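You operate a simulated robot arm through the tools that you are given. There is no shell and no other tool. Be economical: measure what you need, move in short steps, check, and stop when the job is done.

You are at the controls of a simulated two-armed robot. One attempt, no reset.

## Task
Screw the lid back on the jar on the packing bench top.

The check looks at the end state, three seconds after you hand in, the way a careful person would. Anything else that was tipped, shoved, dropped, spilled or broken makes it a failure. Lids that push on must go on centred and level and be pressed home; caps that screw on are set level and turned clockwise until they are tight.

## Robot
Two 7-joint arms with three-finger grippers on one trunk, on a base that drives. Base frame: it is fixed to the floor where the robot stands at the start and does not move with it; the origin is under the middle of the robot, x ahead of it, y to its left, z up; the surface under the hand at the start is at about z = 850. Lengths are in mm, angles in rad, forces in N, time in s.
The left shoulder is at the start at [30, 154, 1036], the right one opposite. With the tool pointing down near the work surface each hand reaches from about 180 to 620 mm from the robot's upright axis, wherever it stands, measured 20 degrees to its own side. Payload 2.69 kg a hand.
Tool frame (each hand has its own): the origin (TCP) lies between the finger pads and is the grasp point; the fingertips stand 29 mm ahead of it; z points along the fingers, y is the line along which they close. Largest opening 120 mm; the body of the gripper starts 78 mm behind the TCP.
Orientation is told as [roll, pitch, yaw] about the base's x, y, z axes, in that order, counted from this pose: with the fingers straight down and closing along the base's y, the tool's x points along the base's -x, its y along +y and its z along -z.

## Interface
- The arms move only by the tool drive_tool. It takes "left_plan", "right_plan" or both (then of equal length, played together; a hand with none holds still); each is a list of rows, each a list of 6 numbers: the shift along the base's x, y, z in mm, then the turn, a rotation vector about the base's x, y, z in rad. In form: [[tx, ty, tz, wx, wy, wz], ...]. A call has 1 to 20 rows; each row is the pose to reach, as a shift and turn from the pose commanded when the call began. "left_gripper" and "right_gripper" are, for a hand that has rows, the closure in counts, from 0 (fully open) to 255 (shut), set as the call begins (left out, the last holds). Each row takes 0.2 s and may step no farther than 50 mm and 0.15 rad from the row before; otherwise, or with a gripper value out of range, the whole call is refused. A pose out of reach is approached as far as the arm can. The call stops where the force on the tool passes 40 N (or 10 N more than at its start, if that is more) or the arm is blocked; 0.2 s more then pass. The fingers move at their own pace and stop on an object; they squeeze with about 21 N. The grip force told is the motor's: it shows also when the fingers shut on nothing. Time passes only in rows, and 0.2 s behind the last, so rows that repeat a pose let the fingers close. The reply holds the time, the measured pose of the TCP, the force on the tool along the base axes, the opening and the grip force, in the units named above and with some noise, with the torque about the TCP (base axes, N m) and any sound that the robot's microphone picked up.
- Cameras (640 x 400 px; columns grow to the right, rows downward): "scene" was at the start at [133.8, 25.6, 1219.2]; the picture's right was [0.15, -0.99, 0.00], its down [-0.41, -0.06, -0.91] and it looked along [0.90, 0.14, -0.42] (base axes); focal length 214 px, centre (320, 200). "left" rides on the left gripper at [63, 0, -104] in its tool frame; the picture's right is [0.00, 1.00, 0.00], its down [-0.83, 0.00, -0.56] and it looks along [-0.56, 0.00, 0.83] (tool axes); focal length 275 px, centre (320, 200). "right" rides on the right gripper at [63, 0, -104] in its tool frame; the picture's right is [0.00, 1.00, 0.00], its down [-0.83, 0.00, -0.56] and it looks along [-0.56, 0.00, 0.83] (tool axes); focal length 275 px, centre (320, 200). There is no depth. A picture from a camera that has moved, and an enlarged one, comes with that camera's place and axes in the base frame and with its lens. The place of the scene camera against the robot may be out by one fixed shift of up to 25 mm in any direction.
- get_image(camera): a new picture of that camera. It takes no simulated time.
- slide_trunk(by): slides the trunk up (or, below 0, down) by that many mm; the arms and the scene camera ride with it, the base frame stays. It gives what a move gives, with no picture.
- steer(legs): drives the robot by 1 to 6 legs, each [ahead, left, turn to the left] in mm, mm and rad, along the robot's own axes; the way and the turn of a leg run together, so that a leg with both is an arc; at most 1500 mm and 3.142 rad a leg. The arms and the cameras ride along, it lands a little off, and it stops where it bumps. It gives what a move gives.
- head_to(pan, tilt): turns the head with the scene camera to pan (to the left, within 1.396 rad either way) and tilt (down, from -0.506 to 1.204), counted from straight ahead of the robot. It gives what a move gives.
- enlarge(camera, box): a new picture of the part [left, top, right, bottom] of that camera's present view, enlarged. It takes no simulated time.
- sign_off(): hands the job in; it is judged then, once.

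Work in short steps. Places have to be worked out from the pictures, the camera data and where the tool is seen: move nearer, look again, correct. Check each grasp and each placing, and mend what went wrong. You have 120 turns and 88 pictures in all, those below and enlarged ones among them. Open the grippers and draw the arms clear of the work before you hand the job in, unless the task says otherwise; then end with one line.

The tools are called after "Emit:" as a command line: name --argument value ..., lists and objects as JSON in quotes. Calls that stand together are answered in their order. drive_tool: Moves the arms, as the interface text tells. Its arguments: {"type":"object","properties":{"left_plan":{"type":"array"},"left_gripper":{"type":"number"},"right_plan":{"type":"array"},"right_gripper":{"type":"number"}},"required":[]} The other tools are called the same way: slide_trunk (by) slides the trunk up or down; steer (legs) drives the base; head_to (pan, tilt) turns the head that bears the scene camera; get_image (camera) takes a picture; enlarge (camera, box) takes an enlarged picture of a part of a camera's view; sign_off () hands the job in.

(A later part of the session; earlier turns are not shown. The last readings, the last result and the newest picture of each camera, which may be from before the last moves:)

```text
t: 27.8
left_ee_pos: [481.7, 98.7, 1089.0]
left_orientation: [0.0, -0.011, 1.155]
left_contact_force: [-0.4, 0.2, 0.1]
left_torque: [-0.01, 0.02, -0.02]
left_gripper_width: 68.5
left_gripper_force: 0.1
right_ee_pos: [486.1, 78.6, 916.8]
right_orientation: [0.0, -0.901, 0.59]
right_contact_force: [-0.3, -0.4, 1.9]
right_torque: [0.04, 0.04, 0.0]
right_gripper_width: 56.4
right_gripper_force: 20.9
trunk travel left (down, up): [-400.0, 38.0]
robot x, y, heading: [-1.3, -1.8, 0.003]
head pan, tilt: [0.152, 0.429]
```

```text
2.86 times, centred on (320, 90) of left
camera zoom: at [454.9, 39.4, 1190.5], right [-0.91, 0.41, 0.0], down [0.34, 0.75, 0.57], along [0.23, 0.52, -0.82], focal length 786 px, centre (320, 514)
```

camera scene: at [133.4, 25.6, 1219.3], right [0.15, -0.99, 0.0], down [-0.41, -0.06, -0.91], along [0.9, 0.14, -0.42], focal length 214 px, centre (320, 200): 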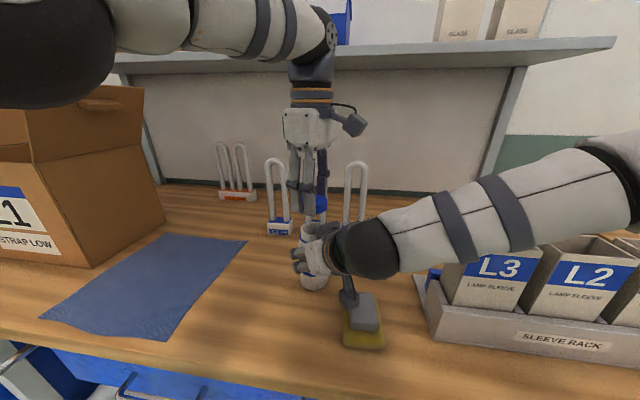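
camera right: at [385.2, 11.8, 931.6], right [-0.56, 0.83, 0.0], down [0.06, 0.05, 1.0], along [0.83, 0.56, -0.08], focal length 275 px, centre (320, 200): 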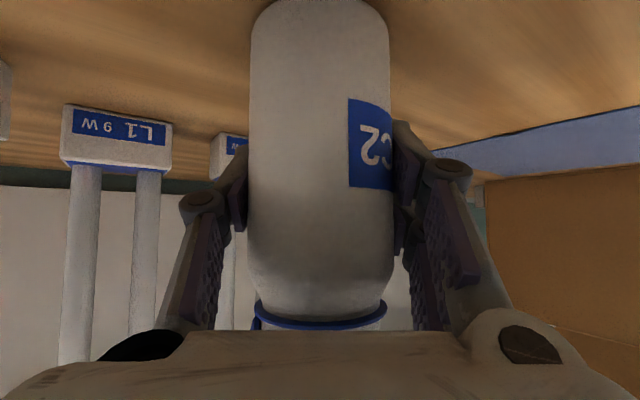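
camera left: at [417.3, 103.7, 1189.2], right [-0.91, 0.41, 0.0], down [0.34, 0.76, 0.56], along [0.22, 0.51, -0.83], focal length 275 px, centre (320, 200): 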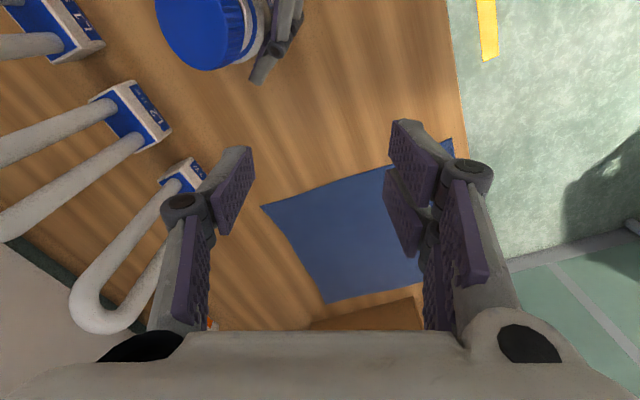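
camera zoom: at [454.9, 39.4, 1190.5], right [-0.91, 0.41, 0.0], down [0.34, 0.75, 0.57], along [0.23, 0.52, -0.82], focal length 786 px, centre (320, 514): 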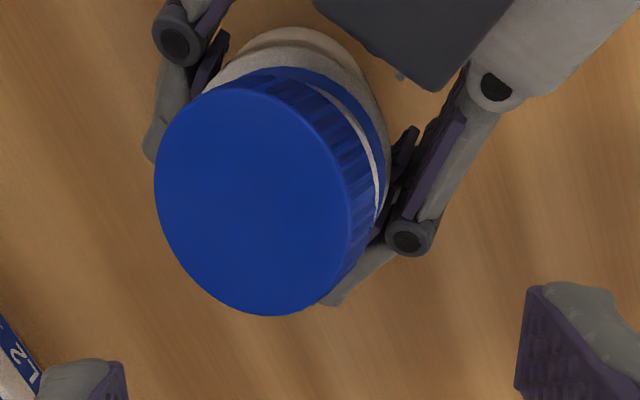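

The lid leans about 25° with its high side towards -x, near (485, 74). I'll grip it again at yaw 1.0 with the fingers closing along the tilt so the pads level it. First I'll check the hand's position from just above.

Emit:
drive_tool --left_plan '[[1.5, -10, 0, 0, 0, -0.08], [3, -20, 0, 0, 0, -0.155], [3, -23, -15, 0, 0, -0.155], [3, -23, -30, 0, 0, -0.155], [3, -23, -30, 0, 0, -0.155]]' --left_gripper 90

Emit:
get_image --camera "left"

Emit:
get_image --camera "scene"

```text
t: 29.0
left_ee_pos: [484.3, 76.1, 1057.9]
left_orientation: [0.002, -0.011, 0.998]
left_contact_force: [-0.4, 0.8, 0.2]
left_torque: [0.01, 0.04, -0.02]
left_gripper_width: 77.5
left_gripper_force: 0.1
right_ee_pos: [485.5, 79.2, 917.0]
right_orientation: [-0.001, -0.902, 0.593]
right_contact_force: [0.8, -0.4, 2.6]
right_torque: [0.03, 0.01, 0.04]
right_gripper_width: 56.7
right_gripper_force: 21.4
trunk travel left (down, up): [-400.0, 38.0]
robot x, y, heading: [2.2, -2.4, 0.003]
head pan, tilt: [0.152, 0.429]
```

```text
51 pictures are left
camera left: at [448.6, 21.7, 1160.3], right [-0.84, 0.55, 0.0], down [0.45, 0.69, 0.56], along [0.31, 0.47, -0.83], focal length 275 px, centre (320, 200)
```

left: 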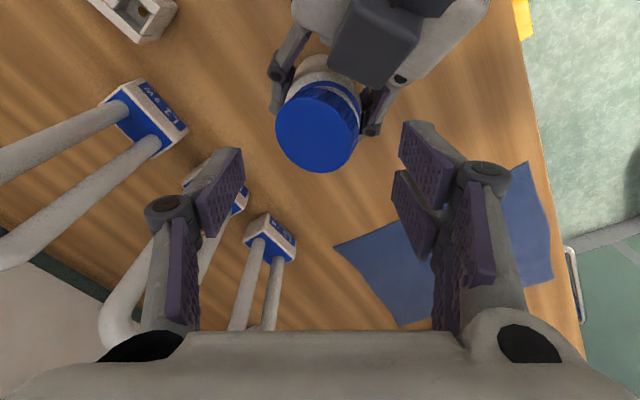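

```text
50 pictures are left
camera scene: at [133.7, 25.5, 1219.2], right [0.15, -0.99, 0.0], down [-0.41, -0.06, -0.91], along [0.9, 0.14, -0.42], focal length 214 px, centre (320, 200)
```

scene: 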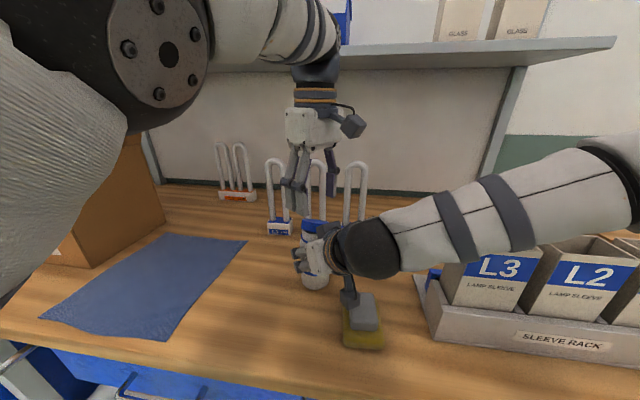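

The lid lies centred between the fingers. I'll lower to z of about 1016 and close on it.

Emit:
drive_tool --left_plan '[[0, 0, -12, 0, 0, 0], [0, 0, -24, 0, 0, 0], [0, 0, -34, 0, 0, 0], [0, 0, -41, 0, 0, 0], [0, 0, -41, 0, 0, 0]]'

Emit:
enlarge --camera "left" --box '[190, 20, 450, 260]'

Emit:
enlarge --camera "scene" --box '[260, 170, 380, 270]'

```text
t: 30.2
left_ee_pos: [483.8, 74.8, 1017.1]
left_orientation: [0.002, -0.011, 0.999]
left_contact_force: [1.1, -0.1, -0.2]
left_torque: [-0.02, -0.02, 0.0]
left_gripper_width: 77.8
left_gripper_force: 0.1
right_ee_pos: [486.2, 78.7, 916.1]
right_orientation: [-0.001, -0.9, 0.592]
right_contact_force: [0.7, 0.5, 2.9]
right_torque: [0.07, 0.0, 0.0]
right_gripper_width: 56.6
right_gripper_force: 20.9
trunk travel left (down, up): [-400.0, 38.0]
robot x, y, heading: [0.5, -2.6, -0.001]
head pan, tilt: [0.152, 0.429]
```

```text
1.67 times, centred on (320, 140) of left
camera zoom: at [448.6, 21.4, 1119.2], right [-0.84, 0.55, 0.0], down [0.45, 0.69, 0.56], along [0.31, 0.47, -0.83], focal length 459 px, centre (320, 300)
```

zoom: 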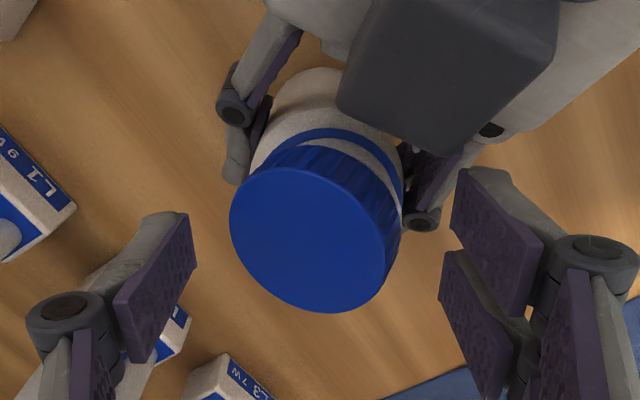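

```text
4.00 times, centred on (320, 220) of scene
camera zoom: at [133.7, 25.5, 1219.2], right [0.15, -0.99, 0.0], down [-0.41, -0.06, -0.91], along [0.9, 0.14, -0.42], focal length 858 px, centre (320, 120)
```

zoom: 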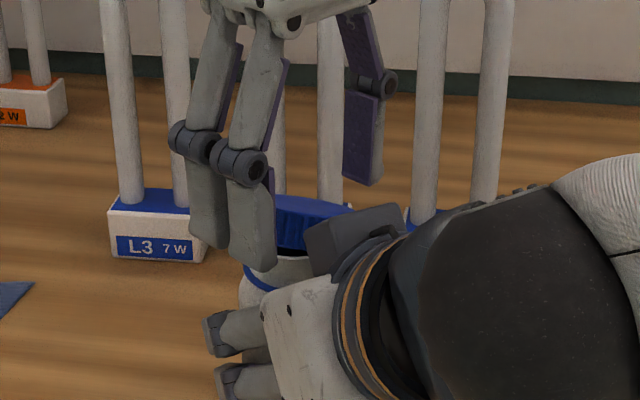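

The lid is well placed between the fingers, so I'll close on it.

Emit:
drive_tool --left_plan '[[0, 0, 0, 0, 0, 0], [0, 0, 0, 0, 0, 0], [0, 0, 0, 0, 0, 0], [0, 0, 0, 0, 0, 0]]' --left_gripper 255

Emit:
enlarge --camera "left" --box '[190, 20, 450, 260]'

Emit:
enlarge --camera "scene" --box '[260, 170, 380, 270]'

```text
t: 31.2
left_ee_pos: [483.4, 76.8, 1019.8]
left_orientation: [-0.001, -0.015, 1.001]
left_contact_force: [-12.4, 12.8, 30.6]
left_torque: [0.57, 0.35, 0.16]
left_gripper_width: 28.6
left_gripper_force: 21.0
right_ee_pos: [486.7, 76.5, 915.9]
right_orientation: [-0.004, -0.901, 0.588]
right_contact_force: [16.9, -10.4, -8.9]
right_torque: [0.7, 0.1, -0.04]
right_gripper_width: 57.2
right_gripper_force: 20.5
trunk travel left (down, up): [-400.0, 38.0]
robot x, y, heading: [2.1, -3.1, 0.003]
head pan, tilt: [0.152, 0.429]
```

```text
1.67 times, centred on (320, 140) of left
camera zoom: at [448.1, 22.3, 1121.1], right [-0.84, 0.54, 0.0], down [0.45, 0.69, 0.57], along [0.31, 0.48, -0.82], focal length 459 px, centre (320, 300)
```

zoom: 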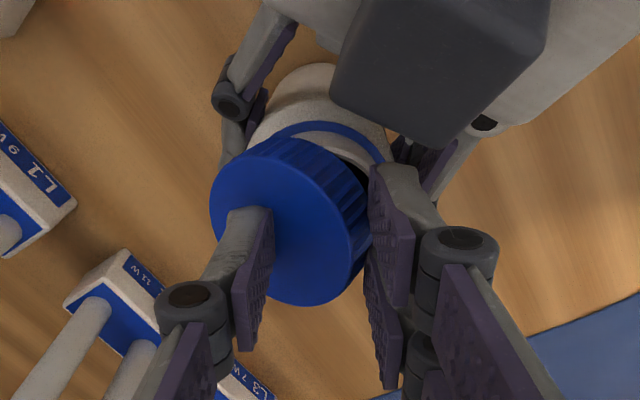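

```text
4.00 times, centred on (320, 220) of scene
camera zoom: at [133.0, 25.6, 1219.5], right [0.15, -0.99, 0.0], down [-0.41, -0.06, -0.91], along [0.9, 0.14, -0.42], focal length 858 px, centre (320, 120)
```

zoom: 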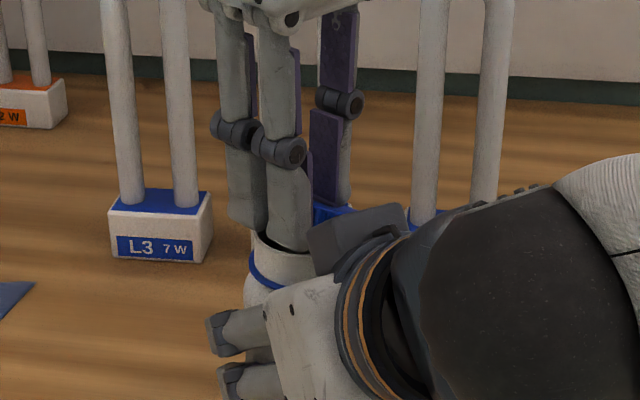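

The far finger rode over the low edge of the lid. I'll reopen and look again.

Emit:
drive_tool --left_plan '[[0, 0, 0, 0, 0, 0], [0, 0, 0, 0, 0, 0], [0, 0, 0, 0, 0, 0]]' --left_gripper 80

Emit:
enlarge --camera "left" --box '[190, 20, 450, 260]'

Emit:
enlarge --camera "scene" --box '[260, 170, 380, 270]'

```text
t: 32.0
left_ee_pos: [484.5, 75.0, 1016.6]
left_orientation: [0.003, -0.011, 0.998]
left_contact_force: [-0.3, -0.6, -0.3]
left_torque: [-0.02, 0.06, 0.03]
left_gripper_width: 82.5
left_gripper_force: 0.0
right_ee_pos: [486.1, 79.5, 916.2]
right_orientation: [0.001, -0.9, 0.594]
right_contact_force: [0.0, 0.8, 0.6]
right_torque: [0.02, 0.0, 0.02]
right_gripper_width: 57.0
right_gripper_force: 20.8
trunk travel left (down, up): [-400.0, 38.0]
robot x, y, heading: [-0.1, 0.1, 0.001]
head pan, tilt: [0.152, 0.429]
```

```text
1.67 times, centred on (320, 140) of left
camera zoom: at [448.6, 21.5, 1118.9], right [-0.84, 0.55, 0.0], down [0.45, 0.69, 0.56], along [0.31, 0.47, -0.83], focal length 459 px, centre (320, 300)
```

zoom: 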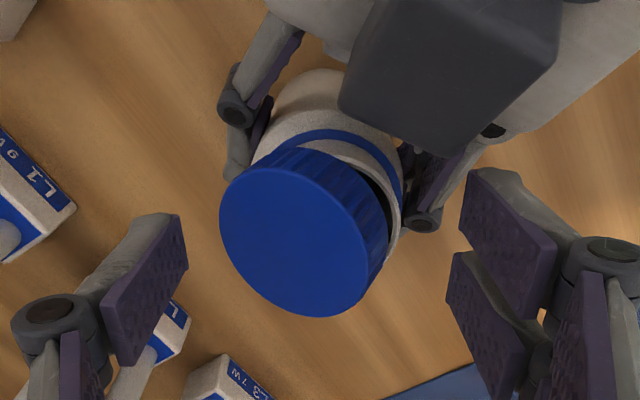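

```text
4.00 times, centred on (320, 220) of scene
camera zoom: at [133.6, 25.7, 1219.1], right [0.15, -0.99, 0.0], down [-0.41, -0.06, -0.91], along [0.9, 0.14, -0.42], focal length 858 px, centre (320, 120)
```

zoom: 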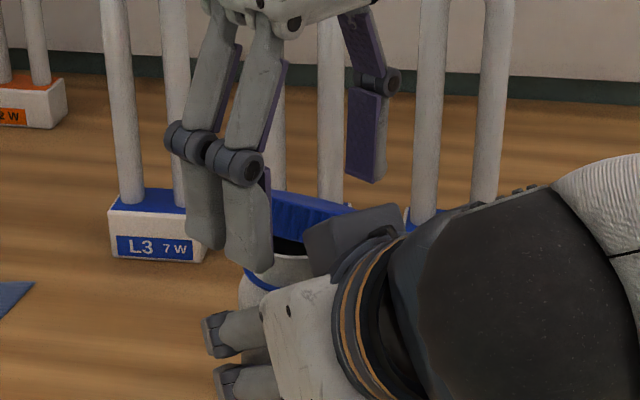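

The lid still hangs on the neck, low towards (+x, -y). I'll lift clear, turn to yaw of about -0.15 so the fingers close across the tilt axis, and look from there.

Emit:
drive_tool --left_plan '[[0, 0, 25, 0, 0, 0], [0, 0, 55, 0, 0, 0], [0, -1, 55, 0, 0, -0.145], [0, -2, 55, 0, 0, -0.29], [0, -3, 55, 0, 0, -0.43], [0, -3, 55, 0, 0, -0.57], [0, -3, 55, 0, 0, -0.71], [0, -3, 55, 0, 0, -0.85], [0, -3, 55, 0, 0, -1.0], [0, -3, 55, 0, 0, -1.15], [0, -3, 55, 0, 0, -1.15]]' --left_gripper 100

Emit:
enlarge --camera "left" --box '[190, 20, 450, 260]'

Emit:
enlarge --camera "scene" --box '[260, 170, 380, 270]'

```text
t: 34.4
left_ee_pos: [484.0, 73.5, 1071.4]
left_orientation: [0.001, -0.01, -0.154]
left_contact_force: [0.3, 0.2, 0.2]
left_torque: [-0.01, 0.01, 0.01]
left_gripper_width: 73.2
left_gripper_force: 0.1
right_ee_pos: [485.9, 79.1, 915.8]
right_orientation: [-0.001, -0.902, 0.593]
right_contact_force: [-1.0, 0.2, -0.1]
right_torque: [0.05, 0.07, -0.02]
right_gripper_width: 56.4
right_gripper_force: 21.3
trunk travel left (down, up): [-400.0, 38.0]
robot x, y, heading: [2.6, -2.9, -0.004]
head pan, tilt: [0.152, 0.429]
```

```text
1.67 times, centred on (320, 140) of left
camera zoom: at [420.5, 83.1, 1173.8], right [0.16, 0.99, 0.0], down [0.81, -0.13, 0.56], along [0.56, -0.09, -0.83], focal length 459 px, centre (320, 300)
```

zoom: 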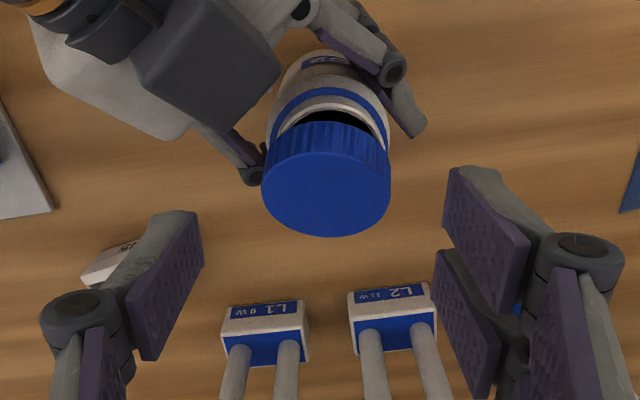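

```text
4.00 times, centred on (320, 220) of scene
camera zoom: at [133.7, 25.6, 1219.2], right [0.15, -0.99, 0.0], down [-0.41, -0.06, -0.91], along [0.9, 0.14, -0.42], focal length 858 px, centre (320, 120)
```

zoom: 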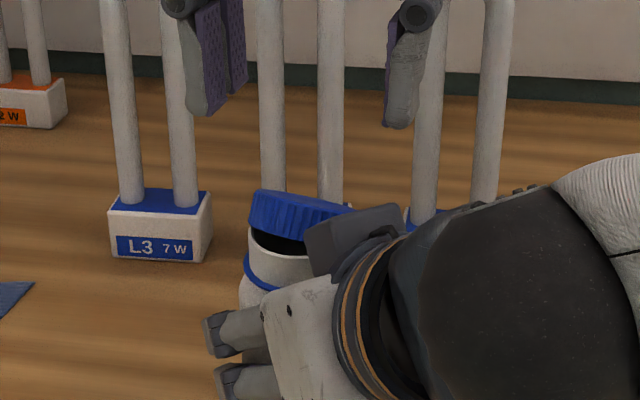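

From this angle the lid leans about 26° away from the robot, with the tilt axis along my closing axis. I'll pitch the hand by the same angle and sit 50 mm off along the lid's axis.

Emit:
drive_tool --left_plan '[[8, 0, 0, 0.017, 0.112, 0], [16, -1, 0, 0.034, 0.223, 0], [24, -2, -5, 0.05, 0.335, 0], [33, -3, -15, 0.067, 0.445, 0], [33, -3, -15, 0.067, 0.445, 0]]'

Emit:
enlarge --camera "left" --box '[190, 20, 450, 260]'

Emit:
get_image --camera "scene"

```text
t: 35.7
left_ee_pos: [451.9, 70.1, 1034.9]
left_orientation: [0.0, 0.289, -0.146]
left_contact_force: [2.9, -7.1, 3.2]
left_torque: [-0.25, 0.05, 0.25]
left_gripper_width: 78.0
left_gripper_force: 4.0
left hand out of reach, approached as far as the arm can: row 1, 2, 3, 4, 5
right_ee_pos: [477.8, 87.1, 915.9]
right_orientation: [0.002, -0.898, 0.619]
right_contact_force: [-3.6, 8.8, -0.7]
right_torque: [-0.67, -0.33, -0.56]
right_gripper_width: 56.3
right_gripper_force: 21.5
trunk travel left (down, up): [-400.0, 38.0]
robot x, y, heading: [2.4, 2.8, 0.0]
head pan, tilt: [0.152, 0.429]
stopped in row 5 (left hand): the force on the tool passed its limit at 48 N (the readings are from after the stop); the commanded pose is now the measured one
```

```text
1.67 times, centred on (320, 140) of left
camera zoom: at [420.6, 74.8, 1150.6], right [0.15, 0.99, 0.0], down [0.94, -0.14, 0.29], along [0.29, -0.05, -0.96], focal length 459 px, centre (320, 300)
```

zoom: 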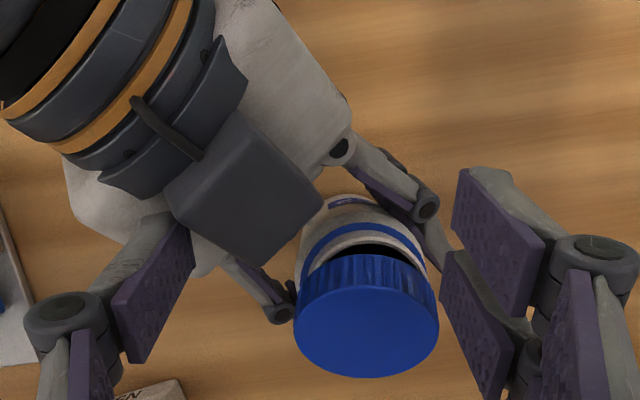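

```text
40 pictures are left
camera scene: at [133.4, 25.8, 1219.3], right [0.15, -0.99, 0.0], down [-0.41, -0.06, -0.91], along [0.9, 0.14, -0.42], focal length 214 px, centre (320, 200)
```

scene: 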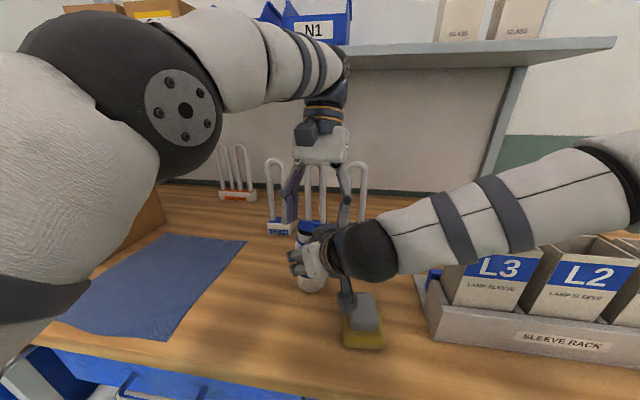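

The tilted pose is out of reach and the hand sagged against the right gripper. I'll lift straight up and unwind the tilt.

Emit:
drive_tool --left_plan '[[0, 0, 20, 0, 0, 0], [5, 0, 45, 0, 0, 0], [15, 0, 55, -0.02, -0.14, 0], [25, 0, 60, -0.043, -0.285, 0], [30, 0, 60, -0.043, -0.285, 0], [30, 0, 60, -0.043, -0.285, 0]]'

Emit:
get_image --camera "left"

Emit:
get_image --camera "right"

```text
t: 37.1
left_ee_pos: [482.4, 71.6, 1093.6]
left_orientation: [0.001, 0.004, -0.143]
left_contact_force: [0.0, -0.1, -0.3]
left_torque: [0.01, 0.0, -0.01]
left_gripper_width: 73.1
left_gripper_force: 0.1
left hand out of reach, approached as far as the arm can: row 2, 3
right_ee_pos: [479.4, 84.9, 915.6]
right_orientation: [0.002, -0.899, 0.614]
right_contact_force: [0.8, 1.1, 1.5]
right_torque: [0.13, -0.03, -0.03]
right_gripper_width: 56.6
right_gripper_force: 21.6
trunk travel left (down, up): [-400.0, 38.0]
robot x, y, heading: [-2.1, 4.4, -0.007]
head pan, tilt: [0.152, 0.429]
```

```text
39 pictures are left
camera left: at [419.9, 80.6, 1196.6], right [0.15, 0.99, 0.0], down [0.82, -0.13, 0.55], along [0.55, -0.08, -0.83], focal length 275 px, centre (320, 200)
```

left: 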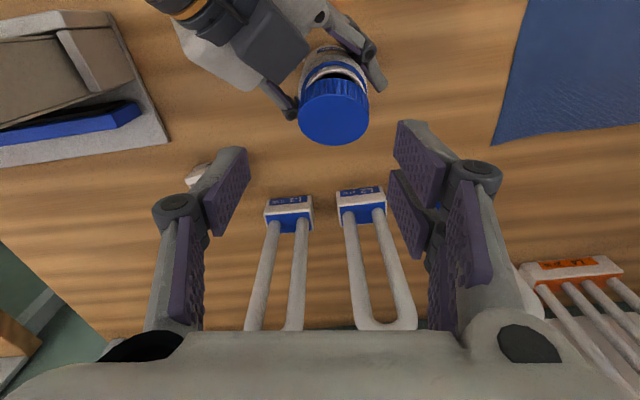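

```text
38 pictures are left
camera right: at [380.4, 15.9, 931.3], right [-0.58, 0.81, 0.0], down [0.07, 0.05, 1.0], along [0.81, 0.58, -0.08], focal length 275 px, centre (320, 200)
```

right: 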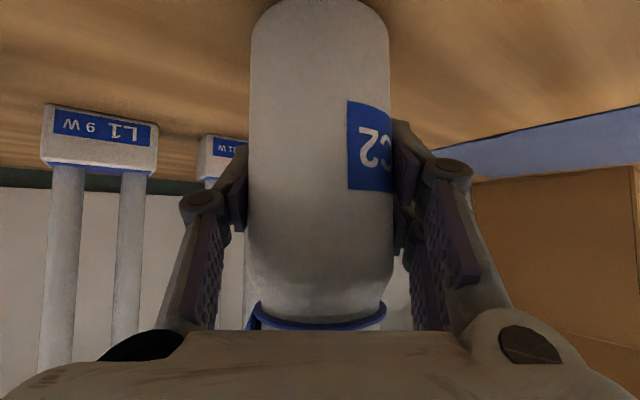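

The jar is still held upright, now near (477, 83), and the lid's centre is near (482, 83). I'll lower the vertical hand around the lid's diameter across the tilt axis and check before closing.

Emit:
drive_tool --left_plan '[[0, 6, -15, 0, 0, 0], [0, 12, -30, 0, 0, 0], [0, 12, -50, 0, 0, 0], [0, 12, -65, 0, 0, 0], [0, 12, -75, 0, 0, 0], [0, 12, -84, 0, 0, 0], [0, 12, -84, 0, 0, 0]]' --left_gripper 105

Emit:
enlarge --camera "left" --box '[190, 20, 450, 260]'

```text
t: 38.7
left_ee_pos: [482.1, 81.0, 1009.1]
left_orientation: [0.001, 0.004, -0.144]
left_contact_force: [-0.3, -0.5, -0.2]
left_torque: [0.02, -0.01, 0.02]
left_gripper_width: 70.5
left_gripper_force: 0.1
right_ee_pos: [478.3, 84.7, 914.8]
right_orientation: [0.001, -0.899, 0.614]
right_contact_force: [-1.1, 0.2, 0.6]
right_torque: [0.05, 0.02, 0.04]
right_gripper_width: 56.7
right_gripper_force: 21.1
trunk travel left (down, up): [-400.0, 38.0]
robot x, y, heading: [3.2, 0.5, -0.004]
head pan, tilt: [0.152, 0.429]
```

```text
1.67 times, centred on (320, 140) of left
camera zoom: at [419.7, 91.6, 1112.7], right [0.15, 0.99, 0.0], down [0.82, -0.13, 0.55], along [0.55, -0.08, -0.83], focal length 459 px, centre (320, 300)
```

zoom: 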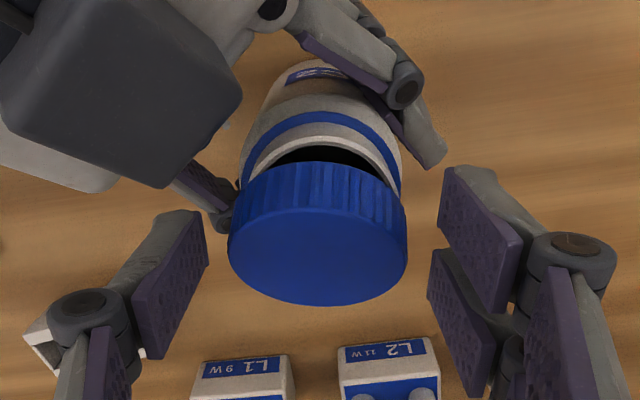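

The lid is centred laterally and sits close to the fingertips. I'll lower 5 mm more and close.

Emit:
drive_tool --left_plan '[[0, 0, -2.5, 0, 0, 0], [0, 0, -5, 0, 0, 0]]'

Emit:
drive_tool --left_plan '[[0, 0, 0, 0, 0, 0], [0, 0, 0, 0, 0, 0], [0, 0, 0, 0, 0, 0]]' --left_gripper 255

Emit:
enlarge --camera "left" --box '[190, 20, 450, 260]'

```text
t: 39.3
left_ee_pos: [481.4, 81.6, 1004.6]
left_orientation: [0.001, 0.002, -0.147]
left_contact_force: [0.3, -0.5, 0.3]
left_torque: [0.0, 0.01, 0.01]
left_gripper_width: 70.5
left_gripper_force: 0.1
right_ee_pos: [477.5, 85.2, 915.6]
right_orientation: [0.001, -0.899, 0.614]
right_contact_force: [-0.5, 0.6, -0.2]
right_torque: [0.03, 0.05, 0.04]
right_gripper_width: 56.8
right_gripper_force: 21.0
trunk travel left (down, up): [-400.0, 38.0]
robot x, y, heading: [2.7, 1.2, -0.002]
head pan, tilt: [0.152, 0.429]
```

```text
t: 40.1
left_ee_pos: [482.9, 82.8, 1005.3]
left_orientation: [0.002, 0.003, -0.145]
left_contact_force: [-0.8, -1.4, 3.0]
left_torque: [-0.07, -0.04, 0.0]
left_gripper_width: 51.9
left_gripper_force: 21.1
right_ee_pos: [478.5, 85.0, 915.5]
right_orientation: [0.0, -0.899, 0.613]
right_contact_force: [0.4, 2.1, 0.0]
right_torque: [-0.04, 0.01, 0.01]
right_gripper_width: 56.5
right_gripper_force: 20.7
trunk travel left (down, up): [-400.0, 38.0]
robot x, y, heading: [0.8, -2.2, 0.002]
head pan, tilt: [0.152, 0.429]
```

```text
1.67 times, centred on (320, 140) of left
camera zoom: at [419.6, 91.6, 1107.9], right [0.15, 0.99, 0.0], down [0.82, -0.13, 0.55], along [0.55, -0.08, -0.83], focal length 459 px, centre (320, 300)
```

zoom: 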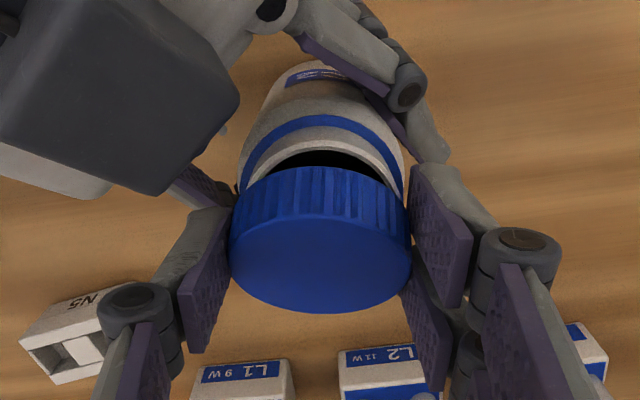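

Firm grip at 51.9 mm across the tilt axis. I'll lift it off the neck and pitch the hand to level the lid.

Emit:
drive_tool --left_plan '[[0, 0, 8, 0, 0, 0], [0, 0, 20, 0, 0, 0], [0, 0, 40, 0, 0, 0], [0, 0, 45, -0.016, -0.11, 0], [0, 0, 45, -0.032, -0.22, 0], [0, 0, 45, -0.048, -0.33, 0], [0, 0, 45, -0.065, -0.44, 0], [0, 0, 45, -0.065, -0.44, 0]]'

Emit:
enlarge --camera "left" --box '[190, 20, 450, 260]'

Emit:
enlarge --camera "scene" --box '[250, 130, 410, 270]'

```text
t: 41.9
left_ee_pos: [481.1, 81.6, 1049.8]
left_orientation: [-0.002, -0.443, -0.145]
left_contact_force: [0.4, 0.6, 0.5]
left_torque: [0.02, 0.0, -0.03]
left_gripper_width: 52.2
left_gripper_force: 20.9
right_ee_pos: [478.8, 85.0, 916.6]
right_orientation: [0.003, -0.902, 0.614]
right_contact_force: [-0.2, -0.5, 0.2]
right_torque: [0.03, 0.01, 0.03]
right_gripper_width: 56.9
right_gripper_force: 21.5
trunk travel left (down, up): [-400.0, 38.0]
robot x, y, heading: [-3.9, -5.8, 0.003]
head pan, tilt: [0.152, 0.429]
```

```text
1.67 times, centred on (320, 140) of left
camera zoom: at [380.1, 97.0, 1115.6], right [0.15, 0.99, 0.0], down [0.51, -0.08, 0.86], along [0.85, -0.13, -0.51], focal length 459 px, centre (320, 300)
```

zoom: 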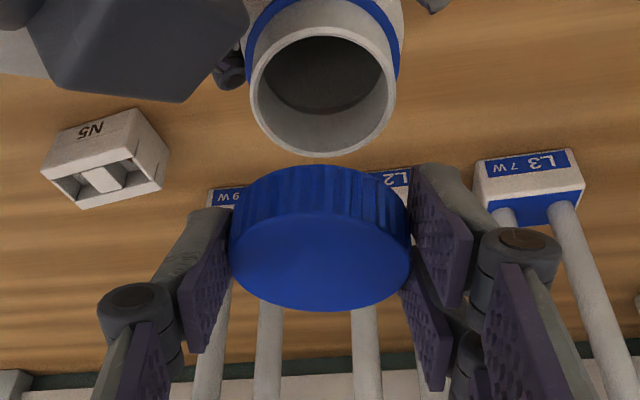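

```text
2.86 times, centred on (330, 200) of scene
camera zoom: at [133.9, 25.4, 1219.2], right [0.15, -0.99, 0.0], down [-0.41, -0.06, -0.91], along [0.9, 0.14, -0.42], focal length 613 px, centre (291, 200)
```

zoom: 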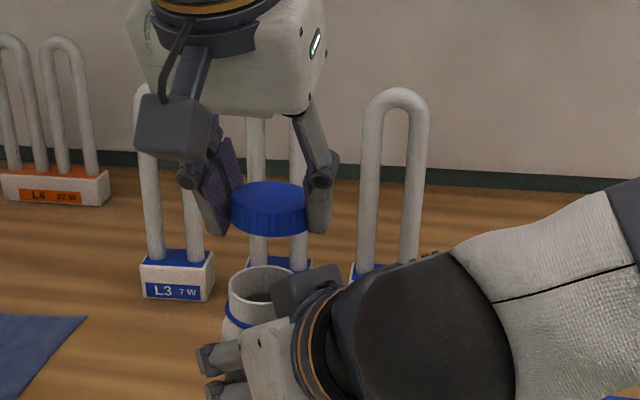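

The lid is level to within a few degrees with the hand pitched. The rim is at about (475, 83) and the lid at about (488, 81), so I'll shift over and lower to just above the rim.

Emit:
drive_tool --left_plan '[[-6, 1.2, 0, 0, 0, 0], [-13, 2.7, 0, 0, 0, 0], [-13, 2.7, -12, 0, 0, 0], [-13, 2.7, -24, 0, 0, 0], [-13, 2.7, -34, 0, 0, 0], [-13, 2.7, -34, 0, 0, 0]]'

Emit:
enlarge --camera "left" --box '[190, 20, 450, 260]'

Emit:
enlarge --camera "scene" --box '[260, 170, 380, 270]'

```text
t: 43.3
left_ee_pos: [468.3, 84.7, 1014.1]
left_orientation: [0.0, -0.441, -0.144]
left_contact_force: [-0.1, -1.2, 0.2]
left_torque: [0.0, 0.01, 0.0]
left_gripper_width: 51.6
left_gripper_force: 20.4
right_ee_pos: [478.2, 85.8, 916.1]
right_orientation: [0.002, -0.898, 0.613]
right_contact_force: [-0.7, 0.5, -0.6]
right_torque: [0.07, 0.03, 0.0]
right_gripper_width: 56.6
right_gripper_force: 20.9
trunk travel left (down, up): [-400.0, 38.0]
robot x, y, heading: [1.0, -2.5, 0.002]
head pan, tilt: [0.152, 0.429]
```

```text
1.67 times, centred on (320, 140) of left
camera zoom: at [367.2, 100.3, 1081.3], right [0.15, 0.99, 0.0], down [0.51, -0.08, 0.86], along [0.85, -0.13, -0.51], focal length 459 px, centre (320, 300)
```

zoom: 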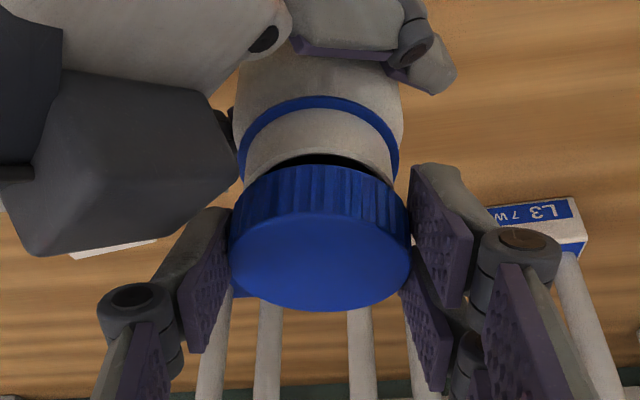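

```text
4.00 times, centred on (320, 220) of scene
camera zoom: at [133.8, 25.5, 1219.2], right [0.15, -0.99, 0.0], down [-0.41, -0.06, -0.91], along [0.9, 0.14, -0.42], focal length 858 px, centre (320, 120)
```

zoom: 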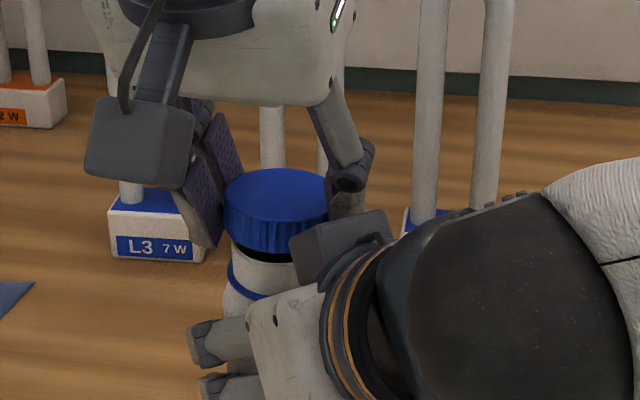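

The lid and rim line up in both directions with about 8 mm to go. I'll creep down.

Emit:
drive_tool --left_plan '[[0, 0, -2, 0, 0, 0], [0, 0, -4, 0, 0, 0], [0, 0, -6, 0, 0, 0], [0, 0, -7, 0, 0, 0], [0, 0, -8, 0, 0, 0], [0, 0, -8, 0, 0, 0]]'

Emit:
enlarge --camera "left" --box '[190, 20, 450, 260]'

```text
t: 44.7
left_ee_pos: [468.8, 83.6, 1008.0]
left_orientation: [-0.001, -0.444, -0.146]
left_contact_force: [3.9, -3.8, 12.9]
left_torque: [-0.45, 0.29, 0.33]
left_gripper_width: 52.2
left_gripper_force: 20.9
right_ee_pos: [478.5, 84.5, 916.4]
right_orientation: [0.002, -0.899, 0.617]
right_contact_force: [-1.3, 3.8, -5.4]
right_torque: [0.21, -0.94, -0.42]
right_gripper_width: 56.5
right_gripper_force: 20.9
trunk travel left (down, up): [-400.0, 38.0]
robot x, y, heading: [0.2, -0.9, 0.006]
head pan, tilt: [0.152, 0.429]
```

```text
1.67 times, centred on (320, 140) of left
camera zoom: at [367.9, 99.5, 1074.1], right [0.15, 0.99, 0.0], down [0.51, -0.08, 0.86], along [0.85, -0.13, -0.51], focal length 459 px, centre (320, 300)
```

zoom: 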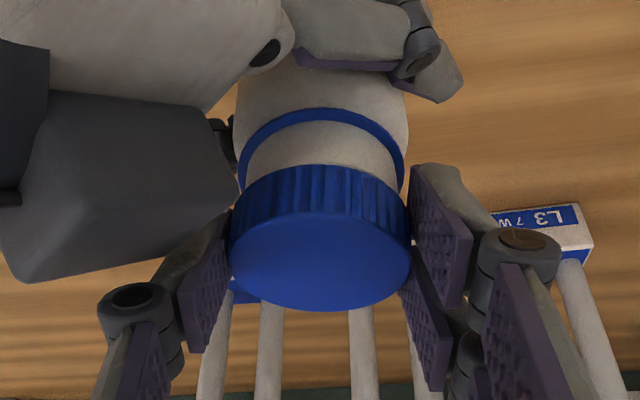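

The force seems to come from the left finger touching the right gripper's box, not the rim. I'll lift the lid clear, then release the jar and take it again with the right hand further back to make room.

Emit:
drive_tool --left_plan '[[0, 0, 10, 0, 0, 0], [0, 0, 30, 0, 0, 0], [0, 5, 60, 0, 0, 0], [0, 20, 90, 0, 0, 0], [0, 20, 90, 0, 0, 0]]'

Emit:
drive_tool --right_plan '[[0, 0, 0, 0, 0, 0], [0, 0, 0, 0, 0, 0], [0, 0, 0, 0, 0, 0]]' --right_gripper 85

Emit:
get_image --camera "right"

Emit:
enlarge --camera "left" --box '[190, 0, 450, 240]'

```text
t: 45.9
left_ee_pos: [469.7, 104.0, 1094.1]
left_orientation: [0.0, -0.439, -0.145]
left_contact_force: [0.0, 0.4, 0.0]
left_torque: [-0.02, 0.0, 0.0]
left_gripper_width: 51.9
left_gripper_force: 20.9
right_ee_pos: [479.1, 84.7, 914.6]
right_orientation: [0.003, -0.899, 0.615]
right_contact_force: [-0.2, 0.2, -0.7]
right_torque: [-0.03, 0.03, 0.02]
right_gripper_width: 56.7
right_gripper_force: 20.9
trunk travel left (down, up): [-400.0, 38.0]
robot x, y, heading: [0.9, -0.3, 0.003]
head pan, tilt: [0.152, 0.429]
```

```text
t: 46.7
left_ee_pos: [468.4, 105.7, 1096.3]
left_orientation: [0.001, -0.439, -0.145]
left_contact_force: [0.1, 0.0, 0.2]
left_torque: [0.01, -0.01, 0.04]
left_gripper_width: 51.8
left_gripper_force: 21.3
right_ee_pos: [480.2, 84.2, 915.5]
right_orientation: [-0.001, -0.899, 0.614]
right_contact_force: [-0.1, 0.3, 1.0]
right_torque: [0.0, -0.03, 0.02]
right_gripper_width: 80.0
right_gripper_force: 0.1
trunk travel left (down, up): [-400.0, 38.0]
robot x, y, heading: [0.9, 0.0, 0.004]
head pan, tilt: [0.152, 0.429]
```

```text
30 pictures are left
camera right: at [380.5, 15.6, 931.3], right [-0.58, 0.81, 0.0], down [0.07, 0.05, 1.0], along [0.81, 0.58, -0.08], focal length 275 px, centre (320, 200)
```

right: 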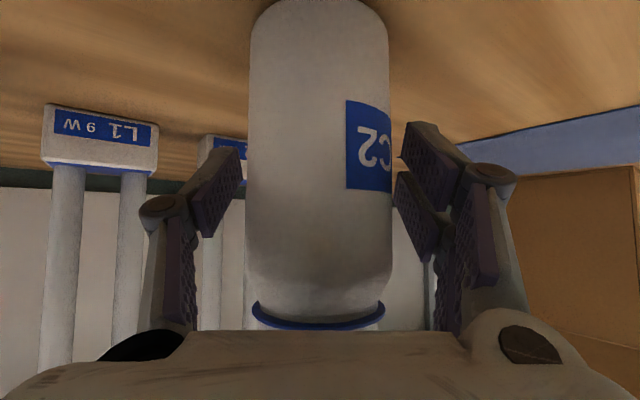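

```text
1.67 times, centred on (320, 120) of left
camera zoom: at [368.7, 119.3, 1161.8], right [0.15, 0.99, 0.0], down [0.51, -0.08, 0.86], along [0.85, -0.13, -0.51], focal length 459 px, centre (320, 333)
```

zoom: 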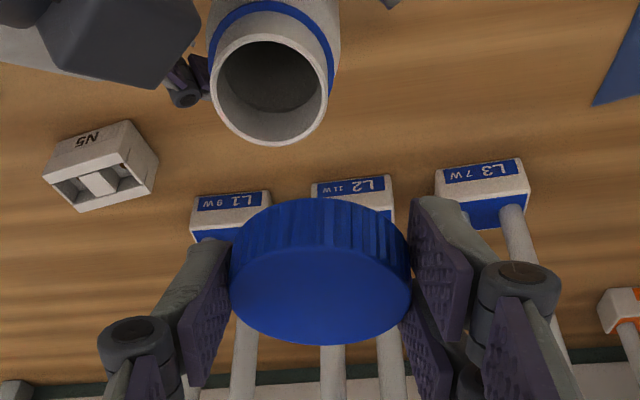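

The jar stands upright on its own. I'll back the right hand 17 mm along its heading and take the jar again by the finger ends.

Emit:
drive_tool --right_plan '[[-7, -5, 0, 0, 0, 0], [-14, -10, 0, 0, 0, 0], [-14, -10, 0, 0, 0, 0]]'

Emit:
drive_tool --right_plan '[[0, 0, 0, 0, 0, 0], [0, 0, 0, 0, 0, 0], [0, 0, 0, 0, 0, 0]]' --right_gripper 255

Emit:
drive_tool --left_plan '[[-20, 18, 0, 0, 0, 0], [-40, 36, 0, 0, 0, 0], [-60, 54, 0, 0, 0, 0], [-80, 68, -10, 0, 0, 0], [-96, 74, -40, 0, 0, 0], [-96, 74, -80, 0, 0, 0], [-96, 74, -120, 0, 0, 0], [-96, 74, -160, 0, 0, 0], [-96, 74, -195, 0, 0, 0], [-96, 74, -195, 0, 0, 0]]'

Emit:
get_image --camera "right"

Emit:
get_image --camera "scene"

```text
t: 47.5
left_ee_pos: [469.4, 104.5, 1096.1]
left_orientation: [0.0, -0.439, -0.145]
left_contact_force: [0.2, 0.7, -0.5]
left_torque: [0.01, 0.02, 0.01]
left_gripper_width: 51.8
left_gripper_force: 21.2
right_ee_pos: [465.3, 75.1, 916.0]
right_orientation: [0.002, -0.898, 0.615]
right_contact_force: [0.0, -0.4, 0.2]
right_torque: [-0.01, -0.02, 0.05]
right_gripper_width: 80.0
right_gripper_force: 0.1
trunk travel left (down, up): [-400.0, 38.0]
robot x, y, heading: [3.0, -1.1, 0.003]
head pan, tilt: [0.152, 0.429]
```

```text
t: 48.3
left_ee_pos: [469.8, 104.2, 1096.6]
left_orientation: [0.0, -0.441, -0.146]
left_contact_force: [-0.3, -0.3, 0.1]
left_torque: [-0.03, 0.0, -0.01]
left_gripper_width: 51.9
left_gripper_force: 21.1
right_ee_pos: [466.4, 74.6, 916.1]
right_orientation: [0.0, -0.899, 0.613]
right_contact_force: [0.4, -0.9, 1.5]
right_torque: [0.02, -0.1, 0.0]
right_gripper_width: 57.4
right_gripper_force: 21.0
trunk travel left (down, up): [-400.0, 38.0]
robot x, y, heading: [1.2, -2.3, -0.002]
head pan, tilt: [0.152, 0.429]
```

```text
t: 50.5
left_ee_pos: [370.4, 176.0, 900.5]
left_orientation: [0.001, -0.442, -0.145]
left_contact_force: [0.8, -1.0, 0.3]
left_torque: [0.0, 0.01, -0.02]
left_gripper_width: 51.9
left_gripper_force: 21.1
right_ee_pos: [465.4, 75.4, 916.1]
right_orientation: [0.002, -0.899, 0.613]
right_contact_force: [-1.2, 0.5, 3.1]
right_torque: [0.12, 0.0, 0.0]
right_gripper_width: 57.7
right_gripper_force: 21.2
trunk travel left (down, up): [-400.0, 38.0]
robot x, y, heading: [-1.6, 0.5, -0.001]
head pan, tilt: [0.152, 0.429]
```

```text
28 pictures are left
camera right: at [366.4, 5.5, 931.8], right [-0.58, 0.81, 0.0], down [0.07, 0.05, 1.0], along [0.81, 0.58, -0.08], focal length 275 px, centre (320, 200)
```

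right: 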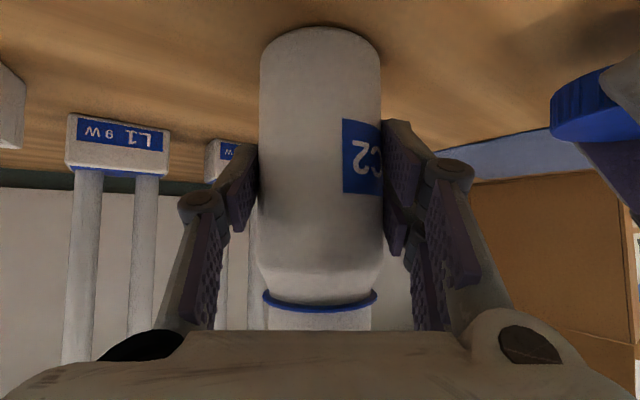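

```text
27 pictures are left
camera scene: at [133.6, 25.5, 1219.2], right [0.15, -0.99, 0.0], down [-0.41, -0.06, -0.91], along [0.9, 0.14, -0.42], focal length 214 px, centre (320, 200)
```

scene: 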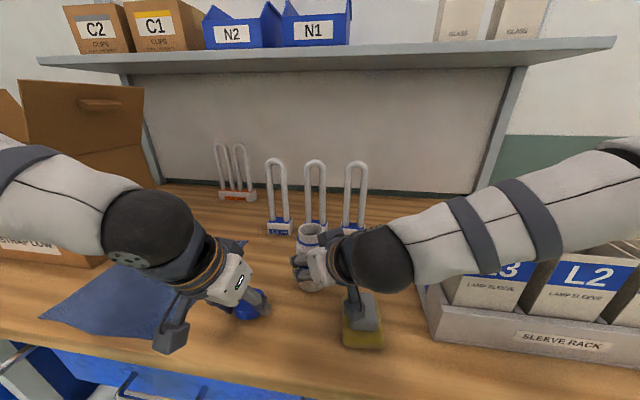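

The jar is held again. I'll lower the lid gently to the bench until it touches.

Emit:
drive_tool --left_plan '[[0, 0, -5, 0, 0, 0], [0, 0, -10, 0, 0, 0], [0, 0, -13, 0, 0, 0], [0, 0, -15, 0, 0, 0], [0, 0, -17, 0, 0, 0], [0, 0, -17, 0, 0, 0]]'

Emit:
enlarge --camera "scene" --box '[180, 250, 320, 340]'

```text
t: 51.9
left_ee_pos: [372.5, 179.3, 884.7]
left_orientation: [0.0, -0.44, -0.144]
left_contact_force: [0.1, 0.5, -0.1]
left_torque: [0.01, -0.03, -0.02]
left_gripper_width: 51.8
left_gripper_force: 21.8
right_ee_pos: [464.8, 75.0, 916.0]
right_orientation: [0.003, -0.899, 0.615]
right_contact_force: [-0.3, 0.0, 3.5]
right_torque: [0.12, 0.07, 0.0]
right_gripper_width: 57.4
right_gripper_force: 20.9
trunk travel left (down, up): [-400.0, 38.0]
robot x, y, heading: [-1.9, -2.4, -0.002]
head pan, tilt: [0.152, 0.429]
```

```text
4.44 times, centred on (250, 295) of scene
camera zoom: at [133.6, 25.5, 1219.2], right [0.15, -0.99, 0.0], down [-0.41, -0.06, -0.91], along [0.9, 0.14, -0.42], focal length 953 px, centre (631, -222)
```

zoom: 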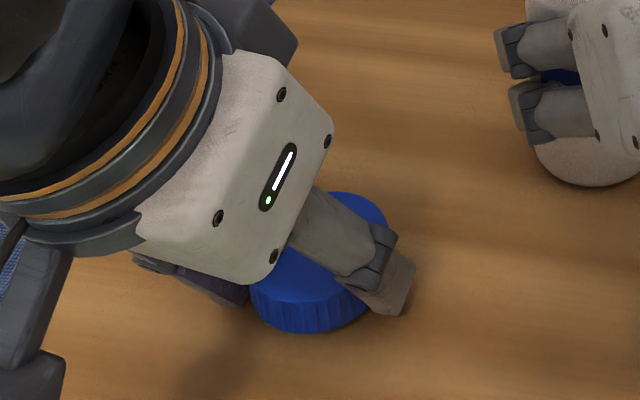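

No contact yet at z 885, so I'll continue in 1 mm steps.

Emit:
drive_tool --left_plan '[[0, 0, -1, 0, 0, 0], [0, 0, -2, 0, 0, 0], [0, 0, -3, 0, 0, 0], [0, 0, -4, 0, 0, 0], [0, 0, -4, 0, 0, 0]]'

```text
t: 53.1
left_ee_pos: [370.2, 179.0, 884.2]
left_orientation: [0.004, -0.448, -0.146]
left_contact_force: [-3.2, 5.4, 30.8]
left_torque: [1.14, 0.19, 0.17]
left_gripper_width: 52.1
left_gripper_force: 21.3
right_ee_pos: [462.9, 74.9, 917.2]
right_orientation: [-0.001, -0.9, 0.615]
right_contact_force: [-0.5, 0.2, 0.8]
right_torque: [0.0, 0.04, -0.01]
right_gripper_width: 57.3
right_gripper_force: 20.5
trunk travel left (down, up): [-400.0, 38.0]
robot x, y, heading: [-2.3, -2.3, 0.002]
head pan, tilt: [0.152, 0.429]
```

Contact, probably the +y fingertip. I'll raise 3 mm and let go so the lid settles flat.

Emit:
drive_tool --left_plan '[[0, 0, 3, 0, 0, 0], [0, 0, 3, 0, 0, 0]]'

Emit:
drive_tool --left_plan '[[0, 0, 0, 0, 0, 0], [0, 0, 0, 0, 0, 0], [0, 0, 10, 0, 0, 0], [0, 0, 40, 0, 0, 0], [0, 0, 80, 0, 0, 0], [0, 0, 100, 0.016, 0.11, 0], [0, 0, 100, 0.032, 0.22, 0], [0, 0, 100, 0.048, 0.33, 0], [0, 0, 100, 0.065, 0.44, 0], [0, 0, 100, 0.065, 0.44, 0]]' --left_gripper 60

Emit:
get_image --camera "left"

```text
t: 53.7
left_ee_pos: [372.3, 179.6, 883.8]
left_orientation: [0.0, -0.439, -0.145]
left_contact_force: [2.4, 5.0, 10.9]
left_torque: [0.5, -0.03, -0.09]
left_gripper_width: 51.8
left_gripper_force: 20.8
right_ee_pos: [464.3, 75.6, 916.3]
right_orientation: [0.001, -0.9, 0.615]
right_contact_force: [-2.0, -0.3, 2.0]
right_torque: [0.08, 0.1, -0.01]
right_gripper_width: 57.6
right_gripper_force: 21.2
trunk travel left (down, up): [-400.0, 38.0]
robot x, y, heading: [0.8, -0.3, 0.001]
head pan, tilt: [0.152, 0.429]
```

```text
t: 55.9
left_ee_pos: [371.5, 178.4, 984.8]
left_orientation: [0.002, 0.006, -0.147]
left_contact_force: [-0.4, 0.7, -0.1]
left_torque: [-0.01, 0.01, -0.02]
left_gripper_width: 92.2
left_gripper_force: 0.1
right_ee_pos: [464.3, 75.3, 917.9]
right_orientation: [0.001, -0.899, 0.616]
right_contact_force: [-1.0, 0.2, 4.8]
right_torque: [0.18, 0.08, 0.03]
right_gripper_width: 57.7
right_gripper_force: 20.9
trunk travel left (down, up): [-400.0, 38.0]
robot x, y, heading: [1.2, 0.4, -0.002]
head pan, tilt: [0.152, 0.429]
```

```text
25 pictures are left
camera left: at [309.9, 188.2, 1088.0], right [0.15, 0.99, 0.0], down [0.82, -0.13, 0.55], along [0.55, -0.08, -0.83], focal length 275 px, centre (320, 200)
```

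left: 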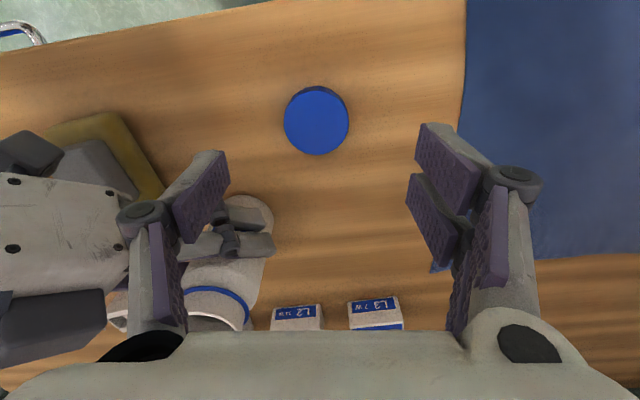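

The lid lies flat near (380, 176). I'll turn to yaw 1.0 and go down around it.

Emit:
drive_tool --left_plan '[[2, -1, 0, 0, 0, 0.145], [4, -2, 0, 0, 0, 0.29], [6, -2, 0, 0, 0, 0.43], [8.5, -2.3, 0, 0, 0, 0.57], [8.5, -2.3, 0, 0, 0, 0.71], [8.5, -2.3, -10, 0, 0, 0.85], [8.5, -2.3, -30, 0, 0, 1.0], [8.5, -2.3, -60, 0, 0, 1.14], [8.5, -2.3, -85, 0, 0, 1.14], [8.5, -2.3, -102, 0, 0, 1.14], [8.5, -2.3, -102, 0, 0, 1.14]]'

Emit:
get_image --camera "left"

```text
t: 58.3
left_ee_pos: [381.1, 175.9, 883.1]
left_orientation: [0.0, 0.003, 0.996]
left_contact_force: [-0.3, -0.8, -0.4]
left_torque: [0.01, -0.02, -0.01]
left_gripper_width: 91.9
left_gripper_force: 0.1
right_ee_pos: [464.2, 74.1, 916.6]
right_orientation: [0.0, -0.9, 0.615]
right_contact_force: [-0.1, -1.1, 3.2]
right_torque: [0.11, 0.04, 0.01]
right_gripper_width: 57.5
right_gripper_force: 20.6
trunk travel left (down, up): [-400.0, 38.0]
robot x, y, heading: [-2.6, 0.6, -0.0]
head pan, tilt: [0.152, 0.429]
```

```text
24 pictures are left
camera left: at [346.1, 124.0, 986.2], right [-0.84, 0.55, 0.0], down [0.46, 0.7, 0.55], along [0.3, 0.46, -0.83], focal length 275 px, centre (320, 200)
```

left: 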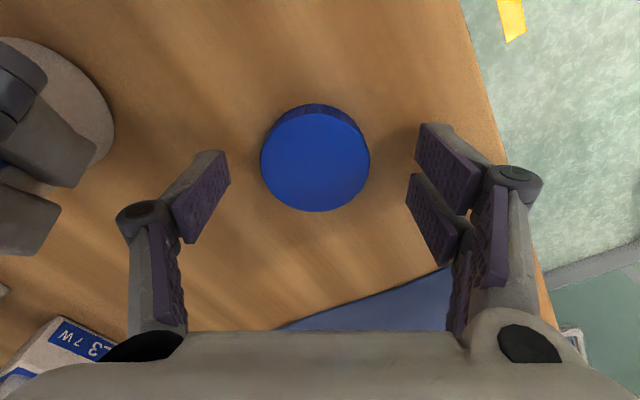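

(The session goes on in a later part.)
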